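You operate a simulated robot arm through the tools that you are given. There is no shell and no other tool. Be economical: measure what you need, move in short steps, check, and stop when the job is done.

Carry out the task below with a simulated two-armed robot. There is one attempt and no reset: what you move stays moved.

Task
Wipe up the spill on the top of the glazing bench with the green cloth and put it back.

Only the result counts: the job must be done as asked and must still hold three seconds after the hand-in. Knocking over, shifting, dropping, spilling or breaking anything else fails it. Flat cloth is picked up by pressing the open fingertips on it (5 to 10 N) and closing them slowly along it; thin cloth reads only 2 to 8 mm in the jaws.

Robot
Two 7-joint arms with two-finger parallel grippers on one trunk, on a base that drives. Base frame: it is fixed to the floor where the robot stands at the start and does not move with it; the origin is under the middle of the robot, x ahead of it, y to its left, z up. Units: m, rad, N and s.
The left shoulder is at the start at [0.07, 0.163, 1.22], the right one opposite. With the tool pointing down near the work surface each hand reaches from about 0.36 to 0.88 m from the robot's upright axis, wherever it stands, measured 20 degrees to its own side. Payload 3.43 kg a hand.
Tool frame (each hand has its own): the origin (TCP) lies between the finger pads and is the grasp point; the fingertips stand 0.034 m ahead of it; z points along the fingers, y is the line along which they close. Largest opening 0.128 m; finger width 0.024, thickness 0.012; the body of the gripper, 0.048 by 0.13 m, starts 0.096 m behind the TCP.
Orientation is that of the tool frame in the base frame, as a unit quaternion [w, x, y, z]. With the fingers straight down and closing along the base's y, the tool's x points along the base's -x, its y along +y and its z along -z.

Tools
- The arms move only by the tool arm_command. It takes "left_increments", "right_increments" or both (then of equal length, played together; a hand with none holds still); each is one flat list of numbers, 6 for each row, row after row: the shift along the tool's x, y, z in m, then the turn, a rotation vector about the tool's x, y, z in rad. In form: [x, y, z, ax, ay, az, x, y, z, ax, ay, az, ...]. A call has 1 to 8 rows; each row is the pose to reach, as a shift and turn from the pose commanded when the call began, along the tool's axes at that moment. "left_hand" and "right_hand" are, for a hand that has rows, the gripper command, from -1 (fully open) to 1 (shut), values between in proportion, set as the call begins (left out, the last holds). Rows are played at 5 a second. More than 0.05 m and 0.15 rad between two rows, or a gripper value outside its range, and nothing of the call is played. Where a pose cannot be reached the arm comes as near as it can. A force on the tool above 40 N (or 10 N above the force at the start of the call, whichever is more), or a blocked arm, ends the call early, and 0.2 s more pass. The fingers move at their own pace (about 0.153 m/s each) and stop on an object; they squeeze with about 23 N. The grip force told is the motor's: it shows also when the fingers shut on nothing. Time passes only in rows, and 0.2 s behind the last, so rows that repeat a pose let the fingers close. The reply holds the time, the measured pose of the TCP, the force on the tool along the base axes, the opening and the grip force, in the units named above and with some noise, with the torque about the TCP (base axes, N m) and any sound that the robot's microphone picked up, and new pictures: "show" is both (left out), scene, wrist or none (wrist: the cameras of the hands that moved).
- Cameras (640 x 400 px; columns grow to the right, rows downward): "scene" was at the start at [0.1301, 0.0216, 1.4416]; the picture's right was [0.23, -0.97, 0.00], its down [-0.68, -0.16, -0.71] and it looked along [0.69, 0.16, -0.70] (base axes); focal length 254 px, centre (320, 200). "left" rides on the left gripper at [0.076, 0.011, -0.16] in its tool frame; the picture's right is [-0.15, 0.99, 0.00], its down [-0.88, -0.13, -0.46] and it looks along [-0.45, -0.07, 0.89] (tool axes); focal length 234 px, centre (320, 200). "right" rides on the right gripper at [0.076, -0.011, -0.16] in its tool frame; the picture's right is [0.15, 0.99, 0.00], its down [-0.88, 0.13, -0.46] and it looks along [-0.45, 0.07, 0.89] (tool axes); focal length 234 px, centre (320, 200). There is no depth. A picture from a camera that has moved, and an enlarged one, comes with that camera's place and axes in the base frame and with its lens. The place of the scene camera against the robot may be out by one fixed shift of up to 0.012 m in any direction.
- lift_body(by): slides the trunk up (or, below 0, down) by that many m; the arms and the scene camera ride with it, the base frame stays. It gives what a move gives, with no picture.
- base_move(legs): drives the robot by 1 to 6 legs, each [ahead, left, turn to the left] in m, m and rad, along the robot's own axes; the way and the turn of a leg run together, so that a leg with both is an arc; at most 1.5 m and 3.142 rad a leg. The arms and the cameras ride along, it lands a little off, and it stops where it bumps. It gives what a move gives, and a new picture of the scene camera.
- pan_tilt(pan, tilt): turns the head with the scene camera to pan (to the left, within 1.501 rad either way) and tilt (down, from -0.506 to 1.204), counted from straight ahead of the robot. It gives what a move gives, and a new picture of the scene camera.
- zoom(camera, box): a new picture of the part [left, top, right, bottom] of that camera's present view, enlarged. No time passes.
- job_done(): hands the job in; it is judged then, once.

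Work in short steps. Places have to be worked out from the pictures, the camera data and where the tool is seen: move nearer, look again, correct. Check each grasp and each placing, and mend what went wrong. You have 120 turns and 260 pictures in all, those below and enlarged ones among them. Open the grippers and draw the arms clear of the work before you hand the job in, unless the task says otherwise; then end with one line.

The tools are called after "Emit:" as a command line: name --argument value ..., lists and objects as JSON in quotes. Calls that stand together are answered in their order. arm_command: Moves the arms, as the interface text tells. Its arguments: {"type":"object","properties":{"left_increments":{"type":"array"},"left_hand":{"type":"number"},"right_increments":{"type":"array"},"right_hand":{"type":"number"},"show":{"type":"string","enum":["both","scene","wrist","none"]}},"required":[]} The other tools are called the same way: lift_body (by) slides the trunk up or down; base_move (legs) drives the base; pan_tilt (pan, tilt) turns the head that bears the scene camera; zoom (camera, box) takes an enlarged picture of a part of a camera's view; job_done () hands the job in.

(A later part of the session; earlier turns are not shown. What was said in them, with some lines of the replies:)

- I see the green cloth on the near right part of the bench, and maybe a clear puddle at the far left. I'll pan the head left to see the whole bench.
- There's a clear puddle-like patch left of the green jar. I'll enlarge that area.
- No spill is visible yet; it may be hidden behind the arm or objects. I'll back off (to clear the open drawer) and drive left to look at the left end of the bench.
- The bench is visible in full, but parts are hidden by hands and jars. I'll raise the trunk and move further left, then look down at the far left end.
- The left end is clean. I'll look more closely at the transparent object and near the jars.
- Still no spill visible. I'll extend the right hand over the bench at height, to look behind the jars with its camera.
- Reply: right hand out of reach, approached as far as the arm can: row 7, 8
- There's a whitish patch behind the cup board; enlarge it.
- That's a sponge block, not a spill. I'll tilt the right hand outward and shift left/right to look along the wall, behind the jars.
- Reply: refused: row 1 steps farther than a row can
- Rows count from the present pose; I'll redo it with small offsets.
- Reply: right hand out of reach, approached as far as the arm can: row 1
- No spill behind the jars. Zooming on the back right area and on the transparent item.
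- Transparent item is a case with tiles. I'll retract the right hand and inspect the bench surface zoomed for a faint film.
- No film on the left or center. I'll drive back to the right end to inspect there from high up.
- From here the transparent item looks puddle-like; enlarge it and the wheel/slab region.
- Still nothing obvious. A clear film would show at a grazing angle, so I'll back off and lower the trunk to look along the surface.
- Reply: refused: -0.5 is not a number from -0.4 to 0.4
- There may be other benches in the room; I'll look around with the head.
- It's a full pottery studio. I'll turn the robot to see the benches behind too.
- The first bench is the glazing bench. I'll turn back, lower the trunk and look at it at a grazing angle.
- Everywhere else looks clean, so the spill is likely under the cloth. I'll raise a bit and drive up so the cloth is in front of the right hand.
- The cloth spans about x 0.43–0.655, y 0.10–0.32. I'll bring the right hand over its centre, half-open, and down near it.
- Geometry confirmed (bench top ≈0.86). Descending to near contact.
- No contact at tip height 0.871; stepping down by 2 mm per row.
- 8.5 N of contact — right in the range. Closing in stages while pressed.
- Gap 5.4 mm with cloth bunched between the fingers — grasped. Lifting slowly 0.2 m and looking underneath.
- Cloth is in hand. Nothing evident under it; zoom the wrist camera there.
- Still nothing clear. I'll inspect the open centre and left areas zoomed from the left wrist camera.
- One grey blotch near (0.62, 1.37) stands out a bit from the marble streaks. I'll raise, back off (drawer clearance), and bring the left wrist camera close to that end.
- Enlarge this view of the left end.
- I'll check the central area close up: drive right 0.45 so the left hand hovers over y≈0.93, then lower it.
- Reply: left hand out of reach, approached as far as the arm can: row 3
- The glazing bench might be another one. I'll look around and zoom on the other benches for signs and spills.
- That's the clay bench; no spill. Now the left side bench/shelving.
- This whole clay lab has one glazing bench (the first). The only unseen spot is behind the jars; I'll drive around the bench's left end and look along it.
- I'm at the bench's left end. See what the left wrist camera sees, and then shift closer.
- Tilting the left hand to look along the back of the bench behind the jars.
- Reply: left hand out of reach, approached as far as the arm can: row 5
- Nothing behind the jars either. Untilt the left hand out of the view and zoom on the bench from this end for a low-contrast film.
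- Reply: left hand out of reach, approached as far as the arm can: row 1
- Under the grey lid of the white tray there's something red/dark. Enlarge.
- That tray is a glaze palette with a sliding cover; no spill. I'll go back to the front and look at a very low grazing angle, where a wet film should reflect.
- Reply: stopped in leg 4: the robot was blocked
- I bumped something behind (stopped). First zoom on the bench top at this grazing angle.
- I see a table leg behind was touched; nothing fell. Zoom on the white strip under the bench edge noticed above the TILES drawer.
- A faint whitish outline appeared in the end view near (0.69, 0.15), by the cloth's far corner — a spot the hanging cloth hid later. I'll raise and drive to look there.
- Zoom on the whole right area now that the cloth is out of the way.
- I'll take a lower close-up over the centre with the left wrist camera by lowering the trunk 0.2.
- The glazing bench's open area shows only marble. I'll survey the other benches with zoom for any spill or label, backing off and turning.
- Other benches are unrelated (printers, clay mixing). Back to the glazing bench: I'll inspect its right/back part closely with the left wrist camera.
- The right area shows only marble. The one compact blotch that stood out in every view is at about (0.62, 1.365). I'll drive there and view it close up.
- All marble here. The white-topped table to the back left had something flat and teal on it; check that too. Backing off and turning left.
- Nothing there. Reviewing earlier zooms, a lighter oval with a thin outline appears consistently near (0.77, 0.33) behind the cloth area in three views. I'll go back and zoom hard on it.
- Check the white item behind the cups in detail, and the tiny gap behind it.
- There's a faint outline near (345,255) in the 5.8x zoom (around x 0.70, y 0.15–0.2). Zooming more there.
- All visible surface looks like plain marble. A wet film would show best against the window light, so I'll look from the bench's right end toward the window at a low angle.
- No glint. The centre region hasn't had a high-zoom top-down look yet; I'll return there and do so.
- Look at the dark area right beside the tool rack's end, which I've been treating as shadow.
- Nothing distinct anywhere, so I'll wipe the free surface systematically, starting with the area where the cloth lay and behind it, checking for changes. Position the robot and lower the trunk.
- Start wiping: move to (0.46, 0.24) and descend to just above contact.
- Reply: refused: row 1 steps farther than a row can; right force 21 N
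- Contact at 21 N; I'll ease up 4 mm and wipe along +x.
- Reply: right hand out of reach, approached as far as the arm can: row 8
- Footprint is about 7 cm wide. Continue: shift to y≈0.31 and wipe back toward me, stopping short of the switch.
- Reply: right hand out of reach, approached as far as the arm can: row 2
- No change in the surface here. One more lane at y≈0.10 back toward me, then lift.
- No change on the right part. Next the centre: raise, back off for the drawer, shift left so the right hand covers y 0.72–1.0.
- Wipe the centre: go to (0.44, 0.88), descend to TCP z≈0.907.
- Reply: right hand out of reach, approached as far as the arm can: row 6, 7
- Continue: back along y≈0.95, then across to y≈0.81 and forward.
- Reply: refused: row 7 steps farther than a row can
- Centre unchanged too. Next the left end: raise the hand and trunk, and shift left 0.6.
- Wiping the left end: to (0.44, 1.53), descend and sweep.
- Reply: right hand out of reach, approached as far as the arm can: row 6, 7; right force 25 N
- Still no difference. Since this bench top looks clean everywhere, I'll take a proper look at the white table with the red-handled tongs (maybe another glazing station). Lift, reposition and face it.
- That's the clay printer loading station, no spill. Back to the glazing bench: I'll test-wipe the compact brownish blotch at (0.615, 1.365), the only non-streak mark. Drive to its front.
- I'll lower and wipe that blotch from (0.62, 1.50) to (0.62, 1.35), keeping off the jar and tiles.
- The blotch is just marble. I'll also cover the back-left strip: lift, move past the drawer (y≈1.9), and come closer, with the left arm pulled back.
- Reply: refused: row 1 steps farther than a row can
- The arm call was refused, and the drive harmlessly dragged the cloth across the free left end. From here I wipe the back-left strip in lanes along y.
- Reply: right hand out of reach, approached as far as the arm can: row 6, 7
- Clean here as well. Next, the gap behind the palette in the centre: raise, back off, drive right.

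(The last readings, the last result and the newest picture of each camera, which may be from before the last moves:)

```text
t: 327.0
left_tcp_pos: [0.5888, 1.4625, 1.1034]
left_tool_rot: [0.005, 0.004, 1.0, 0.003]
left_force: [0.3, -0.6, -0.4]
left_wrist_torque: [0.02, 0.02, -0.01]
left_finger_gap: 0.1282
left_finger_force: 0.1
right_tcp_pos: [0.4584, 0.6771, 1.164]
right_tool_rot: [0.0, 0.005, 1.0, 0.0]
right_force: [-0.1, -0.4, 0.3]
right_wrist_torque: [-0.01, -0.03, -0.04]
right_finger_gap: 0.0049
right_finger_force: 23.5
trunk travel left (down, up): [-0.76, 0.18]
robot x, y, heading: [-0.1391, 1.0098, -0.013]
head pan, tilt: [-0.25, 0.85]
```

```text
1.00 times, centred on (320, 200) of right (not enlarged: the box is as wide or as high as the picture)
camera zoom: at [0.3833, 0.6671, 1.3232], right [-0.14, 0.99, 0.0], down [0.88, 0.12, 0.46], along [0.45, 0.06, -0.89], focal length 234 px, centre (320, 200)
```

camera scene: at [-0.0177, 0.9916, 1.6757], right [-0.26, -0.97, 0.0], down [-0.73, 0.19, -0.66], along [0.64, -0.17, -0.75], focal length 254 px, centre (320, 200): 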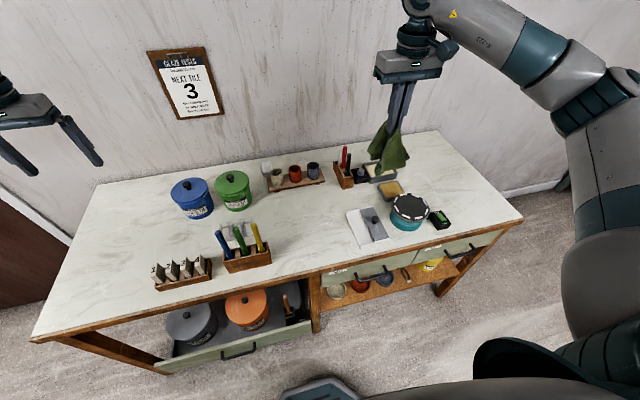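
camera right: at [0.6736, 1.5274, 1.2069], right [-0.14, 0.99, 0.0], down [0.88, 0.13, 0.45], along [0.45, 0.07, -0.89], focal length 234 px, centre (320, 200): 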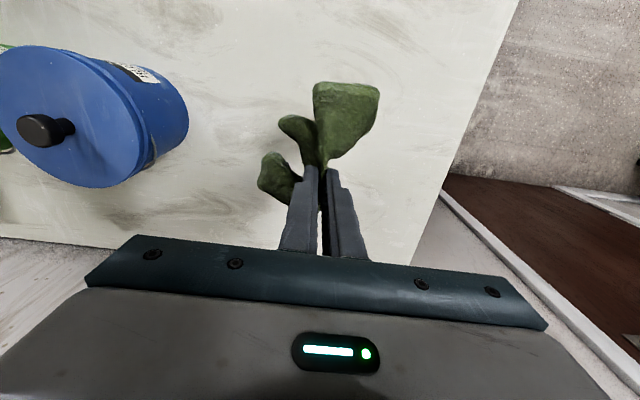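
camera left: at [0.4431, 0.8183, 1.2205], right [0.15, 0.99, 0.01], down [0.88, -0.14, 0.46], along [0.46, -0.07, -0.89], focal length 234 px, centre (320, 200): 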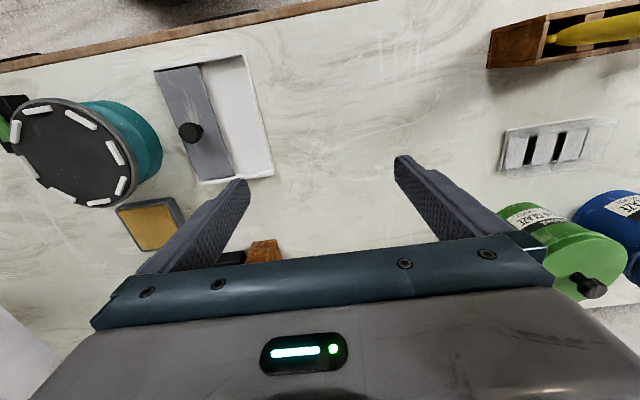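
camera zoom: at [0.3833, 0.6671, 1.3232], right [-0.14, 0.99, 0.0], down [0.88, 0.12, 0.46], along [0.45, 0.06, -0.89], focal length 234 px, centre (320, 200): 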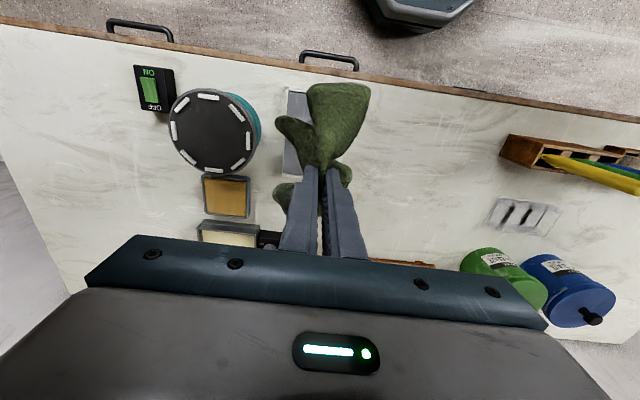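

The centre gap is too narrow and visibly clean. Now the back-right strip: raise, drive to (0.02, 0.45).

Emit:
lift_body --by 0.18

Emit:
base_move --legs '[[0, -0.57, 0.01], [0.18, 0, 0]]'

Emit:
arm_command --right_increments '[-0.04, 0.0, 0.0, 0, 0, 0, -0.08, 0.0, 0, 0, 0, 0, -0.12, 0.02, 0, 0, 0, 0, -0.15, 0.04, 0, 0, 0, 0]' --show "none"

Emit:
lift_body --by -0.22

```text
t: 329.0
left_tcp_pos: [0.5882, 1.4628, 1.2827]
left_tool_rot: [0.004, 0.003, 1.0, 0.002]
left_force: [-0.2, 0.8, 0.2]
left_wrist_torque: [-0.02, -0.02, 0.0]
left_finger_gap: 0.1279
left_finger_force: 0.1
right_tcp_pos: [0.4597, 0.6775, 1.3432]
right_tool_rot: [0.0, 0.004, 1.0, -0.001]
right_force: [-0.1, 0.7, -0.6]
right_wrist_torque: [0.03, 0.02, -0.01]
right_finger_gap: 0.0051
right_finger_force: 22.6
trunk travel left (down, up): [-0.94, 0.0]
robot x, y, heading: [-0.145, 1.003, -0.008]
head pan, tilt: [-0.25, 0.85]
```

```text
t: 333.3
left_tcp_pos: [0.755, 0.9146, 1.2852]
left_tool_rot: [0.005, -0.007, 1.0, 0.003]
left_force: [-1.4, -0.3, 0.1]
left_wrist_torque: [-0.02, -0.07, -0.04]
left_finger_gap: 0.1278
left_finger_force: 0.1
right_tcp_pos: [0.6397, 0.1281, 1.3454]
right_tool_rot: [0.002, -0.006, 1.0, 0.0]
right_force: [-0.3, -0.4, -0.4]
right_wrist_torque: [-0.02, -0.05, -0.03]
right_finger_gap: 0.0048
right_finger_force: 23.4
trunk travel left (down, up): [-0.94, 0.0]
robot x, y, heading: [0.0351, 0.4486, 0.013]
head pan, tilt: [-0.25, 0.85]
camera scene: at [0.1568, 0.4312, 1.6762], right [-0.24, -0.97, 0.0], down [-0.73, 0.18, -0.66], along [0.64, -0.16, -0.75], focal length 254 px, centre (320, 200)
```

scene: 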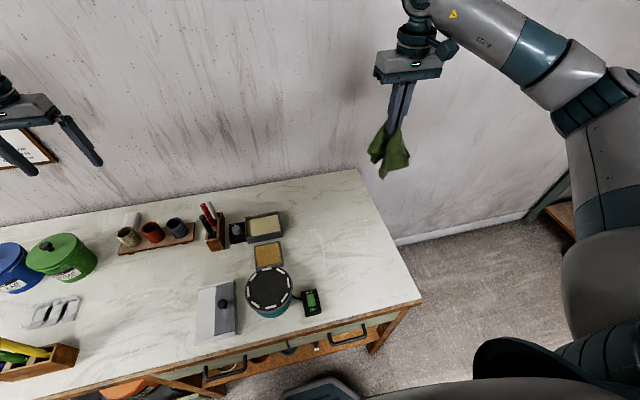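

```text
t: 334.3
left_tcp_pos: [0.7609, 0.9166, 1.281]
left_tool_rot: [0.004, -0.006, 1.0, 0.002]
left_force: [0.4, -0.2, -0.2]
left_wrist_torque: [-0.05, 0.03, -0.01]
left_finger_gap: 0.1281
left_finger_force: 0.0
right_tcp_pos: [0.7961, 0.1713, 1.3406]
right_tool_rot: [0.0, -0.005, 1.0, -0.001]
right_force: [0.4, 0.6, 0.7]
right_wrist_torque: [-0.01, 0.01, -0.09]
right_finger_gap: 0.0052
right_finger_force: 22.4
trunk travel left (down, up): [-0.94, 0.0]
robot x, y, heading: [0.0337, 0.4447, 0.011]
head pan, tilt: [-0.25, 0.85]
```

```text
t: 336.7
left_tcp_pos: [0.7589, 0.9152, 1.062]
left_tool_rot: [0.005, -0.006, 1.0, 0.002]
left_force: [0.7, 0.3, 0.3]
left_wrist_torque: [0.01, -0.01, -0.04]
left_finger_gap: 0.128
left_finger_force: 0.0
right_tcp_pos: [0.7935, 0.1689, 1.1206]
right_tool_rot: [0.001, -0.005, 1.0, -0.001]
right_force: [0.0, -0.5, 0.0]
right_wrist_torque: [0.0, -0.01, -0.06]
right_finger_gap: 0.0053
right_finger_force: 23.0
trunk travel left (down, up): [-0.72, 0.22]
robot x, y, heading: [0.0391, 0.4475, 0.015]
head pan, tilt: [-0.25, 0.85]
```

Descend and wipe the back-right strip.

Emit:
arm_command --right_increments '[0, 0, 0.05, 0, 0, 0, 0, 0, 0.1, 0, 0, 0, 0, 0, 0.15, 0, 0, 0, 0, 0, 0.19, 0, 0, 0, 0, 0, 0.203, 0, 0, 0, 0, 0, 0.211, 0, 0, 0]' --show "none"

Emit:
arm_command --right_increments '[0, 0.045, 0, 0, 0, 0, 0, 0.09, 0, 0, 0, 0, 0, 0.14, 0, 0, 0, 0, -0.035, 0.15, 0, 0, 0, 0, -0.07, 0.13, 0, 0, 0, 0, -0.07, 0.085, 0, 0, 0, 0, -0.07, 0.04, 0, 0, 0, 0, -0.07, 0.0, 0, 0, 0, 0]' --show "wrist"

Emit:
arm_command --right_increments '[0, -0.045, 0, 0, 0, 0, 0.0, -0.08, 0, 0, 0, 0, 0.045, -0.08, 0, 0, 0, 0, 0.09, -0.08, 0, 0, 0, 0, 0.09, -0.04, 0, 0, 0, 0, 0.09, 0.0, 0, 0, 0, 0, 0.09, 0, -0.045, 0, 0, 0, 0.09, 0, -0.09, 0, 0, 0]' --show "scene"

```text
t: 338.1
left_tcp_pos: [0.7569, 0.9168, 1.064]
left_tool_rot: [0.005, -0.006, 1.0, 0.002]
left_force: [-0.2, -0.4, 0.6]
left_wrist_torque: [0.01, 0.0, 0.01]
left_finger_gap: 0.1281
left_finger_force: 0.0
right_tcp_pos: [0.7917, 0.1691, 0.9129]
right_tool_rot: [0.001, -0.006, 1.0, 0.0]
right_force: [-0.1, 0.0, 9.4]
right_wrist_torque: [-0.01, -0.09, -0.06]
right_finger_gap: 0.0048
right_finger_force: 22.9
trunk travel left (down, up): [-0.72, 0.22]
robot x, y, heading: [0.0333, 0.4458, 0.012]
head pan, tilt: [-0.25, 0.85]
```

```text
t: 339.9
left_tcp_pos: [0.7589, 0.9174, 1.0627]
left_tool_rot: [0.004, -0.007, 1.0, 0.003]
left_force: [0.0, 0.3, -0.5]
left_wrist_torque: [0.01, -0.01, 0.0]
left_finger_gap: 0.1282
left_finger_force: 0.1
right_tcp_pos: [0.8637, 0.1697, 0.9134]
right_tool_rot: [0.0, -0.006, 1.0, 0.0]
right_force: [-0.9, 1.0, 3.4]
right_wrist_torque: [0.06, 0.04, 0.09]
right_finger_gap: 0.0049
right_finger_force: 22.8
trunk travel left (down, up): [-0.72, 0.22]
robot x, y, heading: [0.0349, 0.4434, 0.012]
head pan, tilt: [-0.25, 0.85]
camera right: at [0.7897, 0.1588, 1.0715], right [-0.16, 0.99, 0.0], down [0.88, 0.14, 0.46], along [0.45, 0.07, -0.89], focal length 234 px, centre (320, 200)
```

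right: 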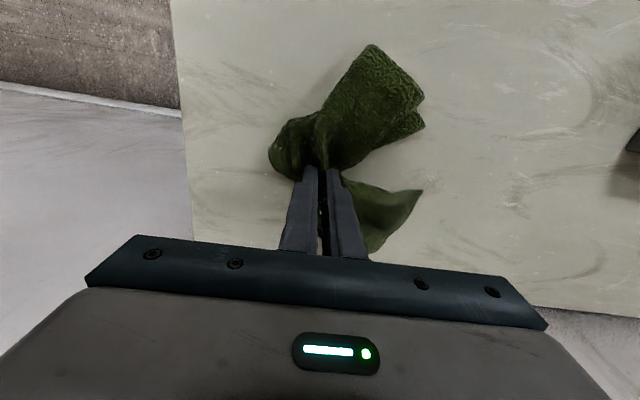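

```text
t: 341.7
left_tcp_pos: [0.7577, 0.9164, 1.0634]
left_tool_rot: [0.005, -0.007, 1.0, 0.002]
left_force: [-0.1, 0.1, 0.6]
left_wrist_torque: [-0.03, -0.01, 0.01]
left_finger_gap: 0.1279
left_finger_force: 0.0
right_tcp_pos: [0.7746, 0.1706, 1.0054]
right_tool_rot: [0.001, -0.004, 1.0, -0.001]
right_force: [0.9, 0.6, 0.4]
right_wrist_torque: [-0.04, -0.02, 0.05]
right_finger_gap: 0.0049
right_finger_force: 22.4
right hand out of reach, approached as far as the arm can: row 1, 2
trunk travel left (down, up): [-0.72, 0.22]
robot x, y, heading: [0.0381, 0.4453, 0.007]
head pan, tilt: [-0.25, 0.85]
camera scene: at [0.1613, 0.4327, 1.4557], right [-0.24, -0.97, 0.0], down [-0.73, 0.18, -0.66], along [0.64, -0.16, -0.75], focal length 254 px, centre (320, 200)
```

scene: 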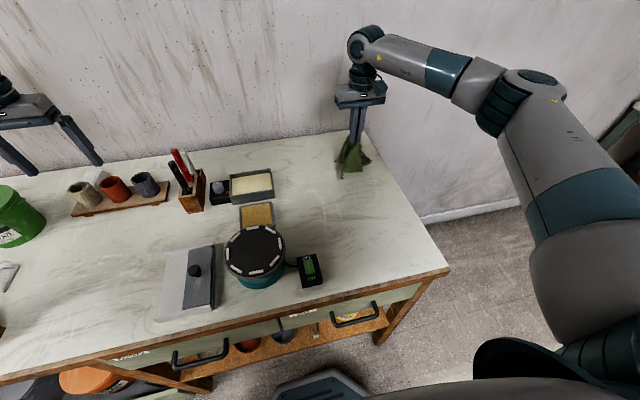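

All reachable free surface has been wiped. Now I return the cloth to its original spot (centre ≈ (0.545, 0.215)): move above, then lower.

Emit:
arm_command --right_increments '[0.04, 0.01, -0.02, 0, 0, 0, 0.085, 0.02, -0.03, 0, 0, 0, 0.13, 0.03, -0.03, 0, 0, 0, 0.175, 0.04, -0.03, 0, 0, 0, 0.215, 0.045, -0.02, 0, 0, 0, 0.228, 0.045, 0.02, 0, 0, 0, 0.228, 0.045, 0.06, 0, 0, 0, 0.228, 0.045, 0.095, 0, 0, 0]' --show "both"

```text
t: 343.5
left_tcp_pos: [0.7571, 0.917, 1.0644]
left_tool_rot: [0.006, -0.006, 1.0, 0.003]
left_force: [-0.2, -1.4, 0.3]
left_wrist_torque: [-0.03, 0.01, 0.01]
left_finger_gap: 0.1282
left_finger_force: 0.0
right_tcp_pos: [0.5434, 0.2094, 0.9084]
right_tool_rot: [0.002, -0.005, 1.0, 0.0]
right_force: [1.1, 0.2, 14.8]
right_wrist_torque: [0.08, -0.1, 0.04]
right_finger_gap: 0.0049
right_finger_force: 22.6
trunk travel left (down, up): [-0.72, 0.22]
robot x, y, heading: [0.0341, 0.4436, 0.017]
head pan, tilt: [-0.25, 0.85]
camera scene: at [0.1596, 0.4322, 1.4565], right [-0.24, -0.97, 0.0], down [-0.73, 0.18, -0.66], along [0.64, -0.16, -0.75], focal length 254 px, centre (320, 200)
camera right: at [0.4673, 0.1987, 1.0671], right [-0.16, 0.99, 0.0], down [0.88, 0.14, 0.46], along [0.46, 0.07, -0.89], focal length 234 px, centre (320, 200)
```

scene: 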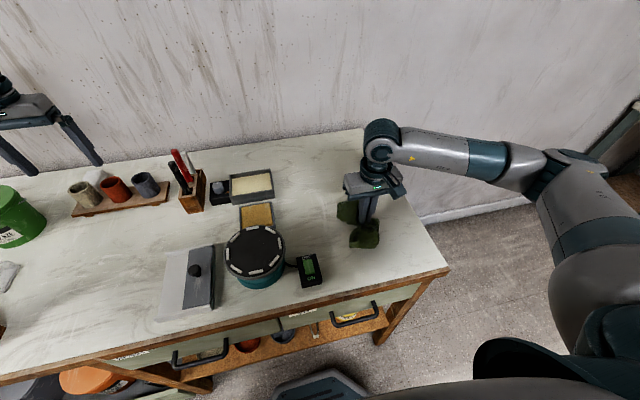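
right: 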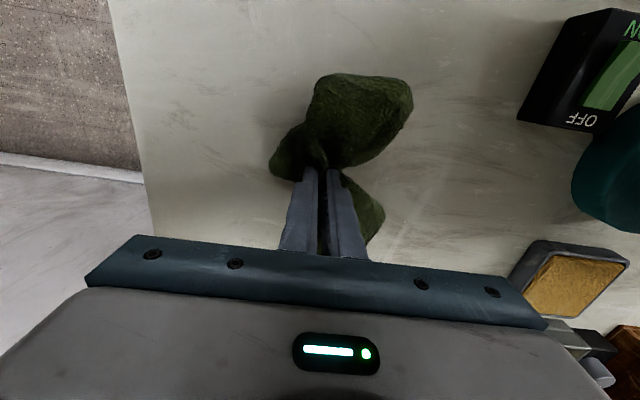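

Release slowly: open the fingers while in place, then lift straight up.

Emit:
arm_command --right_increments '[0, 0, -0.003, 0, 0, 0, 0, 0, -0.003, 0, 0, 0]' --right_hand 0.5 --show "none"

Emit:
arm_command --right_increments '[0, 0, -0.02, 0, 0, 0, 0, 0, -0.05, 0, 0, 0, 0, 0, -0.09, 0, 0, 0, 0, 0, -0.13, 0, 0, 0, 0, 0, -0.17, 0, 0, 0, 0, 0, -0.2, 0, 0, 0]' --show "both"

```text
t: 344.1
left_tcp_pos: [0.7581, 0.9149, 1.0636]
left_tool_rot: [0.005, -0.005, 1.0, 0.003]
left_force: [-0.8, -0.3, 0.8]
left_wrist_torque: [0.01, 0.01, -0.02]
left_finger_gap: 0.1281
left_finger_force: 0.1
right_tcp_pos: [0.5433, 0.2093, 0.9092]
right_tool_rot: [0.002, -0.005, 1.0, 0.0]
right_force: [-0.4, -3.3, 10.1]
right_wrist_torque: [0.08, -0.04, 0.0]
right_finger_gap: 0.0301
right_finger_force: 0.1
trunk travel left (down, up): [-0.72, 0.22]
robot x, y, heading: [0.0335, 0.4439, 0.011]
head pan, tilt: [-0.25, 0.85]
```

```text
t: 345.5
left_tcp_pos: [0.7569, 0.9155, 1.0626]
left_tool_rot: [0.005, -0.006, 1.0, 0.003]
left_force: [0.6, -0.6, 0.2]
left_wrist_torque: [-0.01, 0.01, 0.02]
left_finger_gap: 0.1279
left_finger_force: 0.1
right_tcp_pos: [0.5459, 0.2119, 1.1084]
right_tool_rot: [0.001, -0.005, 1.0, -0.001]
right_force: [0.5, -0.2, -0.2]
right_wrist_torque: [-0.02, -0.01, 0.0]
right_finger_gap: 0.032
right_finger_force: 0.0
trunk travel left (down, up): [-0.72, 0.22]
robot x, y, heading: [0.0344, 0.4475, 0.017]
head pan, tilt: [-0.25, 0.85]
camera scene: at [0.1615, 0.4318, 1.4557], right [-0.24, -0.97, 0.0], down [-0.73, 0.18, -0.66], along [0.64, -0.16, -0.75], focal length 254 px, centre (320, 200)
camera right: at [0.4707, 0.2002, 1.2676], right [-0.16, 0.99, 0.0], down [0.88, 0.14, 0.46], along [0.45, 0.07, -0.89], focal length 234 px, centre (320, 200)
```

scene: 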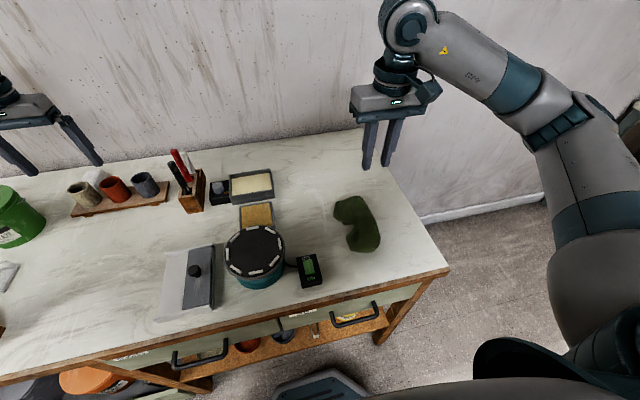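
right: 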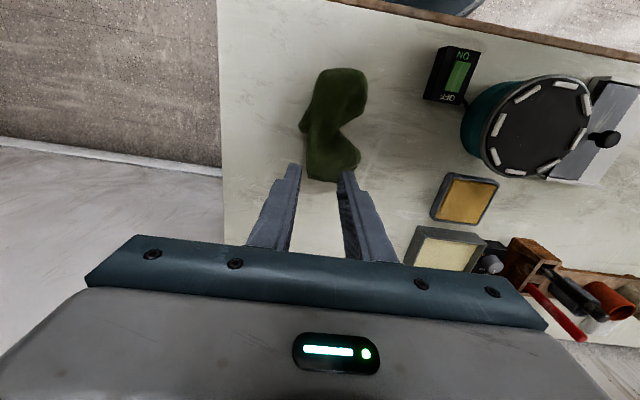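

The cloth lies back on its spot (about (0.53, 0.23)), though bunched rather than flat. I'll open the gripper, raise, and back away for a final check.

Emit:
arm_command --right_increments '[0, 0, -0.03, 0, 0, 0, 0, 0, -0.06, 0, 0, 0]' --right_hand -1.0 --show "none"

Emit:
lift_body --by 0.2

Emit:
base_move --legs '[[-0.5, 0, 0]]'

Emit:
pan_tilt --pan 0.2 --tilt 0.7

Emit:
zoom --camera "scene" --box '[120, 100, 440, 300]'

```text
t: 346.1
left_tcp_pos: [0.7574, 0.9157, 1.0631]
left_tool_rot: [0.005, -0.007, 1.0, 0.003]
left_force: [0.0, 0.9, -0.3]
left_wrist_torque: [0.05, -0.01, 0.02]
left_finger_gap: 0.128
left_finger_force: 0.1
right_tcp_pos: [0.5452, 0.2139, 1.1683]
right_tool_rot: [0.0, -0.005, 1.0, 0.0]
right_force: [0.4, 0.5, -0.5]
right_wrist_torque: [-0.02, -0.03, 0.03]
right_finger_gap: 0.1281
right_finger_force: 0.0
trunk travel left (down, up): [-0.72, 0.22]
robot x, y, heading: [0.0344, 0.4479, 0.017]
head pan, tilt: [-0.25, 0.85]
```

```text
t: 348.2
left_tcp_pos: [0.7577, 0.9158, 1.2621]
left_tool_rot: [0.003, -0.007, 1.0, 0.002]
left_force: [0.8, 0.6, 0.0]
left_wrist_torque: [0.03, -0.03, -0.02]
left_finger_gap: 0.1281
left_finger_force: 0.1
right_tcp_pos: [0.5454, 0.2128, 1.3667]
right_tool_rot: [0.0, -0.006, 1.0, 0.0]
right_force: [-0.6, -0.3, 0.8]
right_wrist_torque: [-0.02, 0.0, -0.02]
right_finger_gap: 0.1283
right_finger_force: 0.0
trunk travel left (down, up): [-0.92, 0.02]
robot x, y, heading: [0.0329, 0.4467, 0.013]
head pan, tilt: [-0.25, 0.85]
```

```text
t: 351.2
left_tcp_pos: [0.2658, 0.9034, 1.2623]
left_tool_rot: [0.004, 0.002, 1.0, 0.003]
left_force: [0.0, -0.3, -0.4]
left_wrist_torque: [0.01, 0.0, 0.01]
left_finger_gap: 0.128
left_finger_force: 0.0
right_tcp_pos: [0.0425, 0.2021, 1.3668]
right_tool_rot: [0.0, 0.003, 1.0, 0.001]
right_force: [1.5, 0.3, -1.0]
right_wrist_torque: [-0.06, 0.04, 0.03]
right_finger_gap: 0.128
right_finger_force: 0.1
trunk travel left (down, up): [-0.92, 0.02]
robot x, y, heading: [-0.4653, 0.4431, -0.001]
head pan, tilt: [-0.25, 0.85]
camera scene: at [-0.3369, 0.4275, 1.6555], right [-0.25, -0.97, 0.0], down [-0.73, 0.19, -0.66], along [0.64, -0.17, -0.75], focal length 254 px, centre (320, 200)
```

scene: 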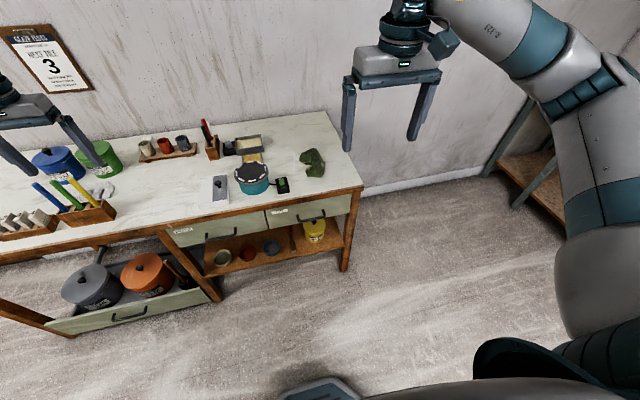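

```text
t: 352.1
left_tcp_pos: [0.2639, 0.9032, 1.263]
left_tool_rot: [0.005, 0.001, 1.0, 0.002]
left_force: [0.1, -0.3, -0.3]
left_wrist_torque: [-0.02, 0.0, 0.02]
left_finger_gap: 0.1281
left_finger_force: 0.1
right_tcp_pos: [0.0413, 0.2042, 1.3673]
right_tool_rot: [0.0, 0.003, 1.0, -0.001]
right_force: [1.0, 0.2, 0.2]
right_wrist_torque: [0.0, -0.03, 0.0]
right_finger_gap: 0.128
right_finger_force: 0.1
trunk travel left (down, up): [-0.92, 0.02]
robot x, y, heading: [-0.4651, 0.4473, -0.009]
head pan, tilt: [0.201, 0.7]
camera scene: at [-0.3324, 0.4635, 1.6681], right [0.2, -0.98, 0.0], down [-0.63, -0.13, -0.77], along [0.75, 0.15, -0.64], focal length 254 px, centre (320, 200)
```

scene: 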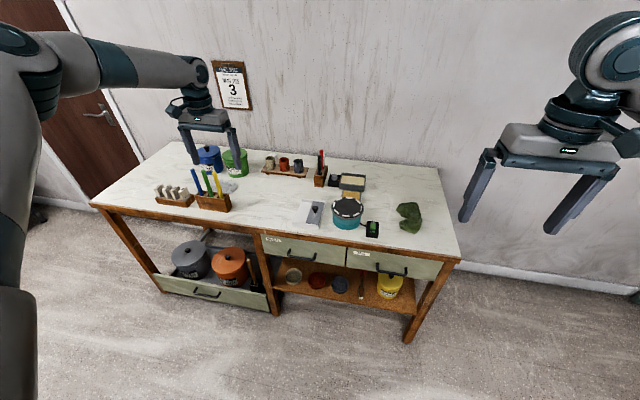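

```text
2.00 times, centred on (280, 200) of scene
camera zoom: at [-0.3324, 0.4635, 1.6681], right [0.2, -0.98, 0.0], down [-0.63, -0.13, -0.77], along [0.75, 0.15, -0.64], focal length 509 px, centre (400, 200)
```

zoom: 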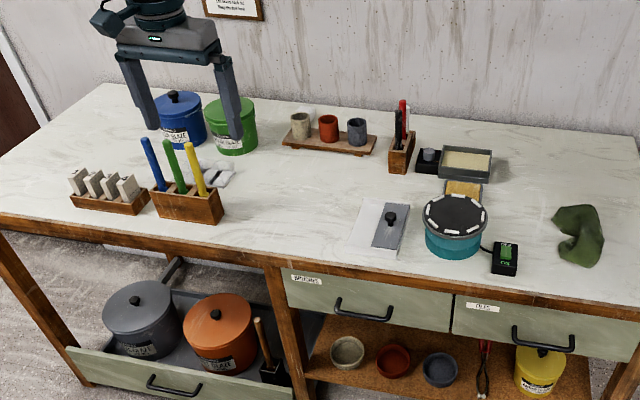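

All objects are where they were, the cloth is back on its spot, and both grippers are open and clear. Handing in.

Emit:
job_done

```text
The job is handed in.
```

I never found a spill on the glazing bench, from above, at low angles or in close-up, so I can't say it was wiped up. Instead I wiped the open areas the arm could reach with the green cloth. That left out the front edge strip, the narrow gaps between objects and the space right behind the jars. I put the cloth back where it was, but it is bunched up rather than flat. Nothing else on the bench looks shifted. The base bumped a table leg behind it once, and nothing fell.
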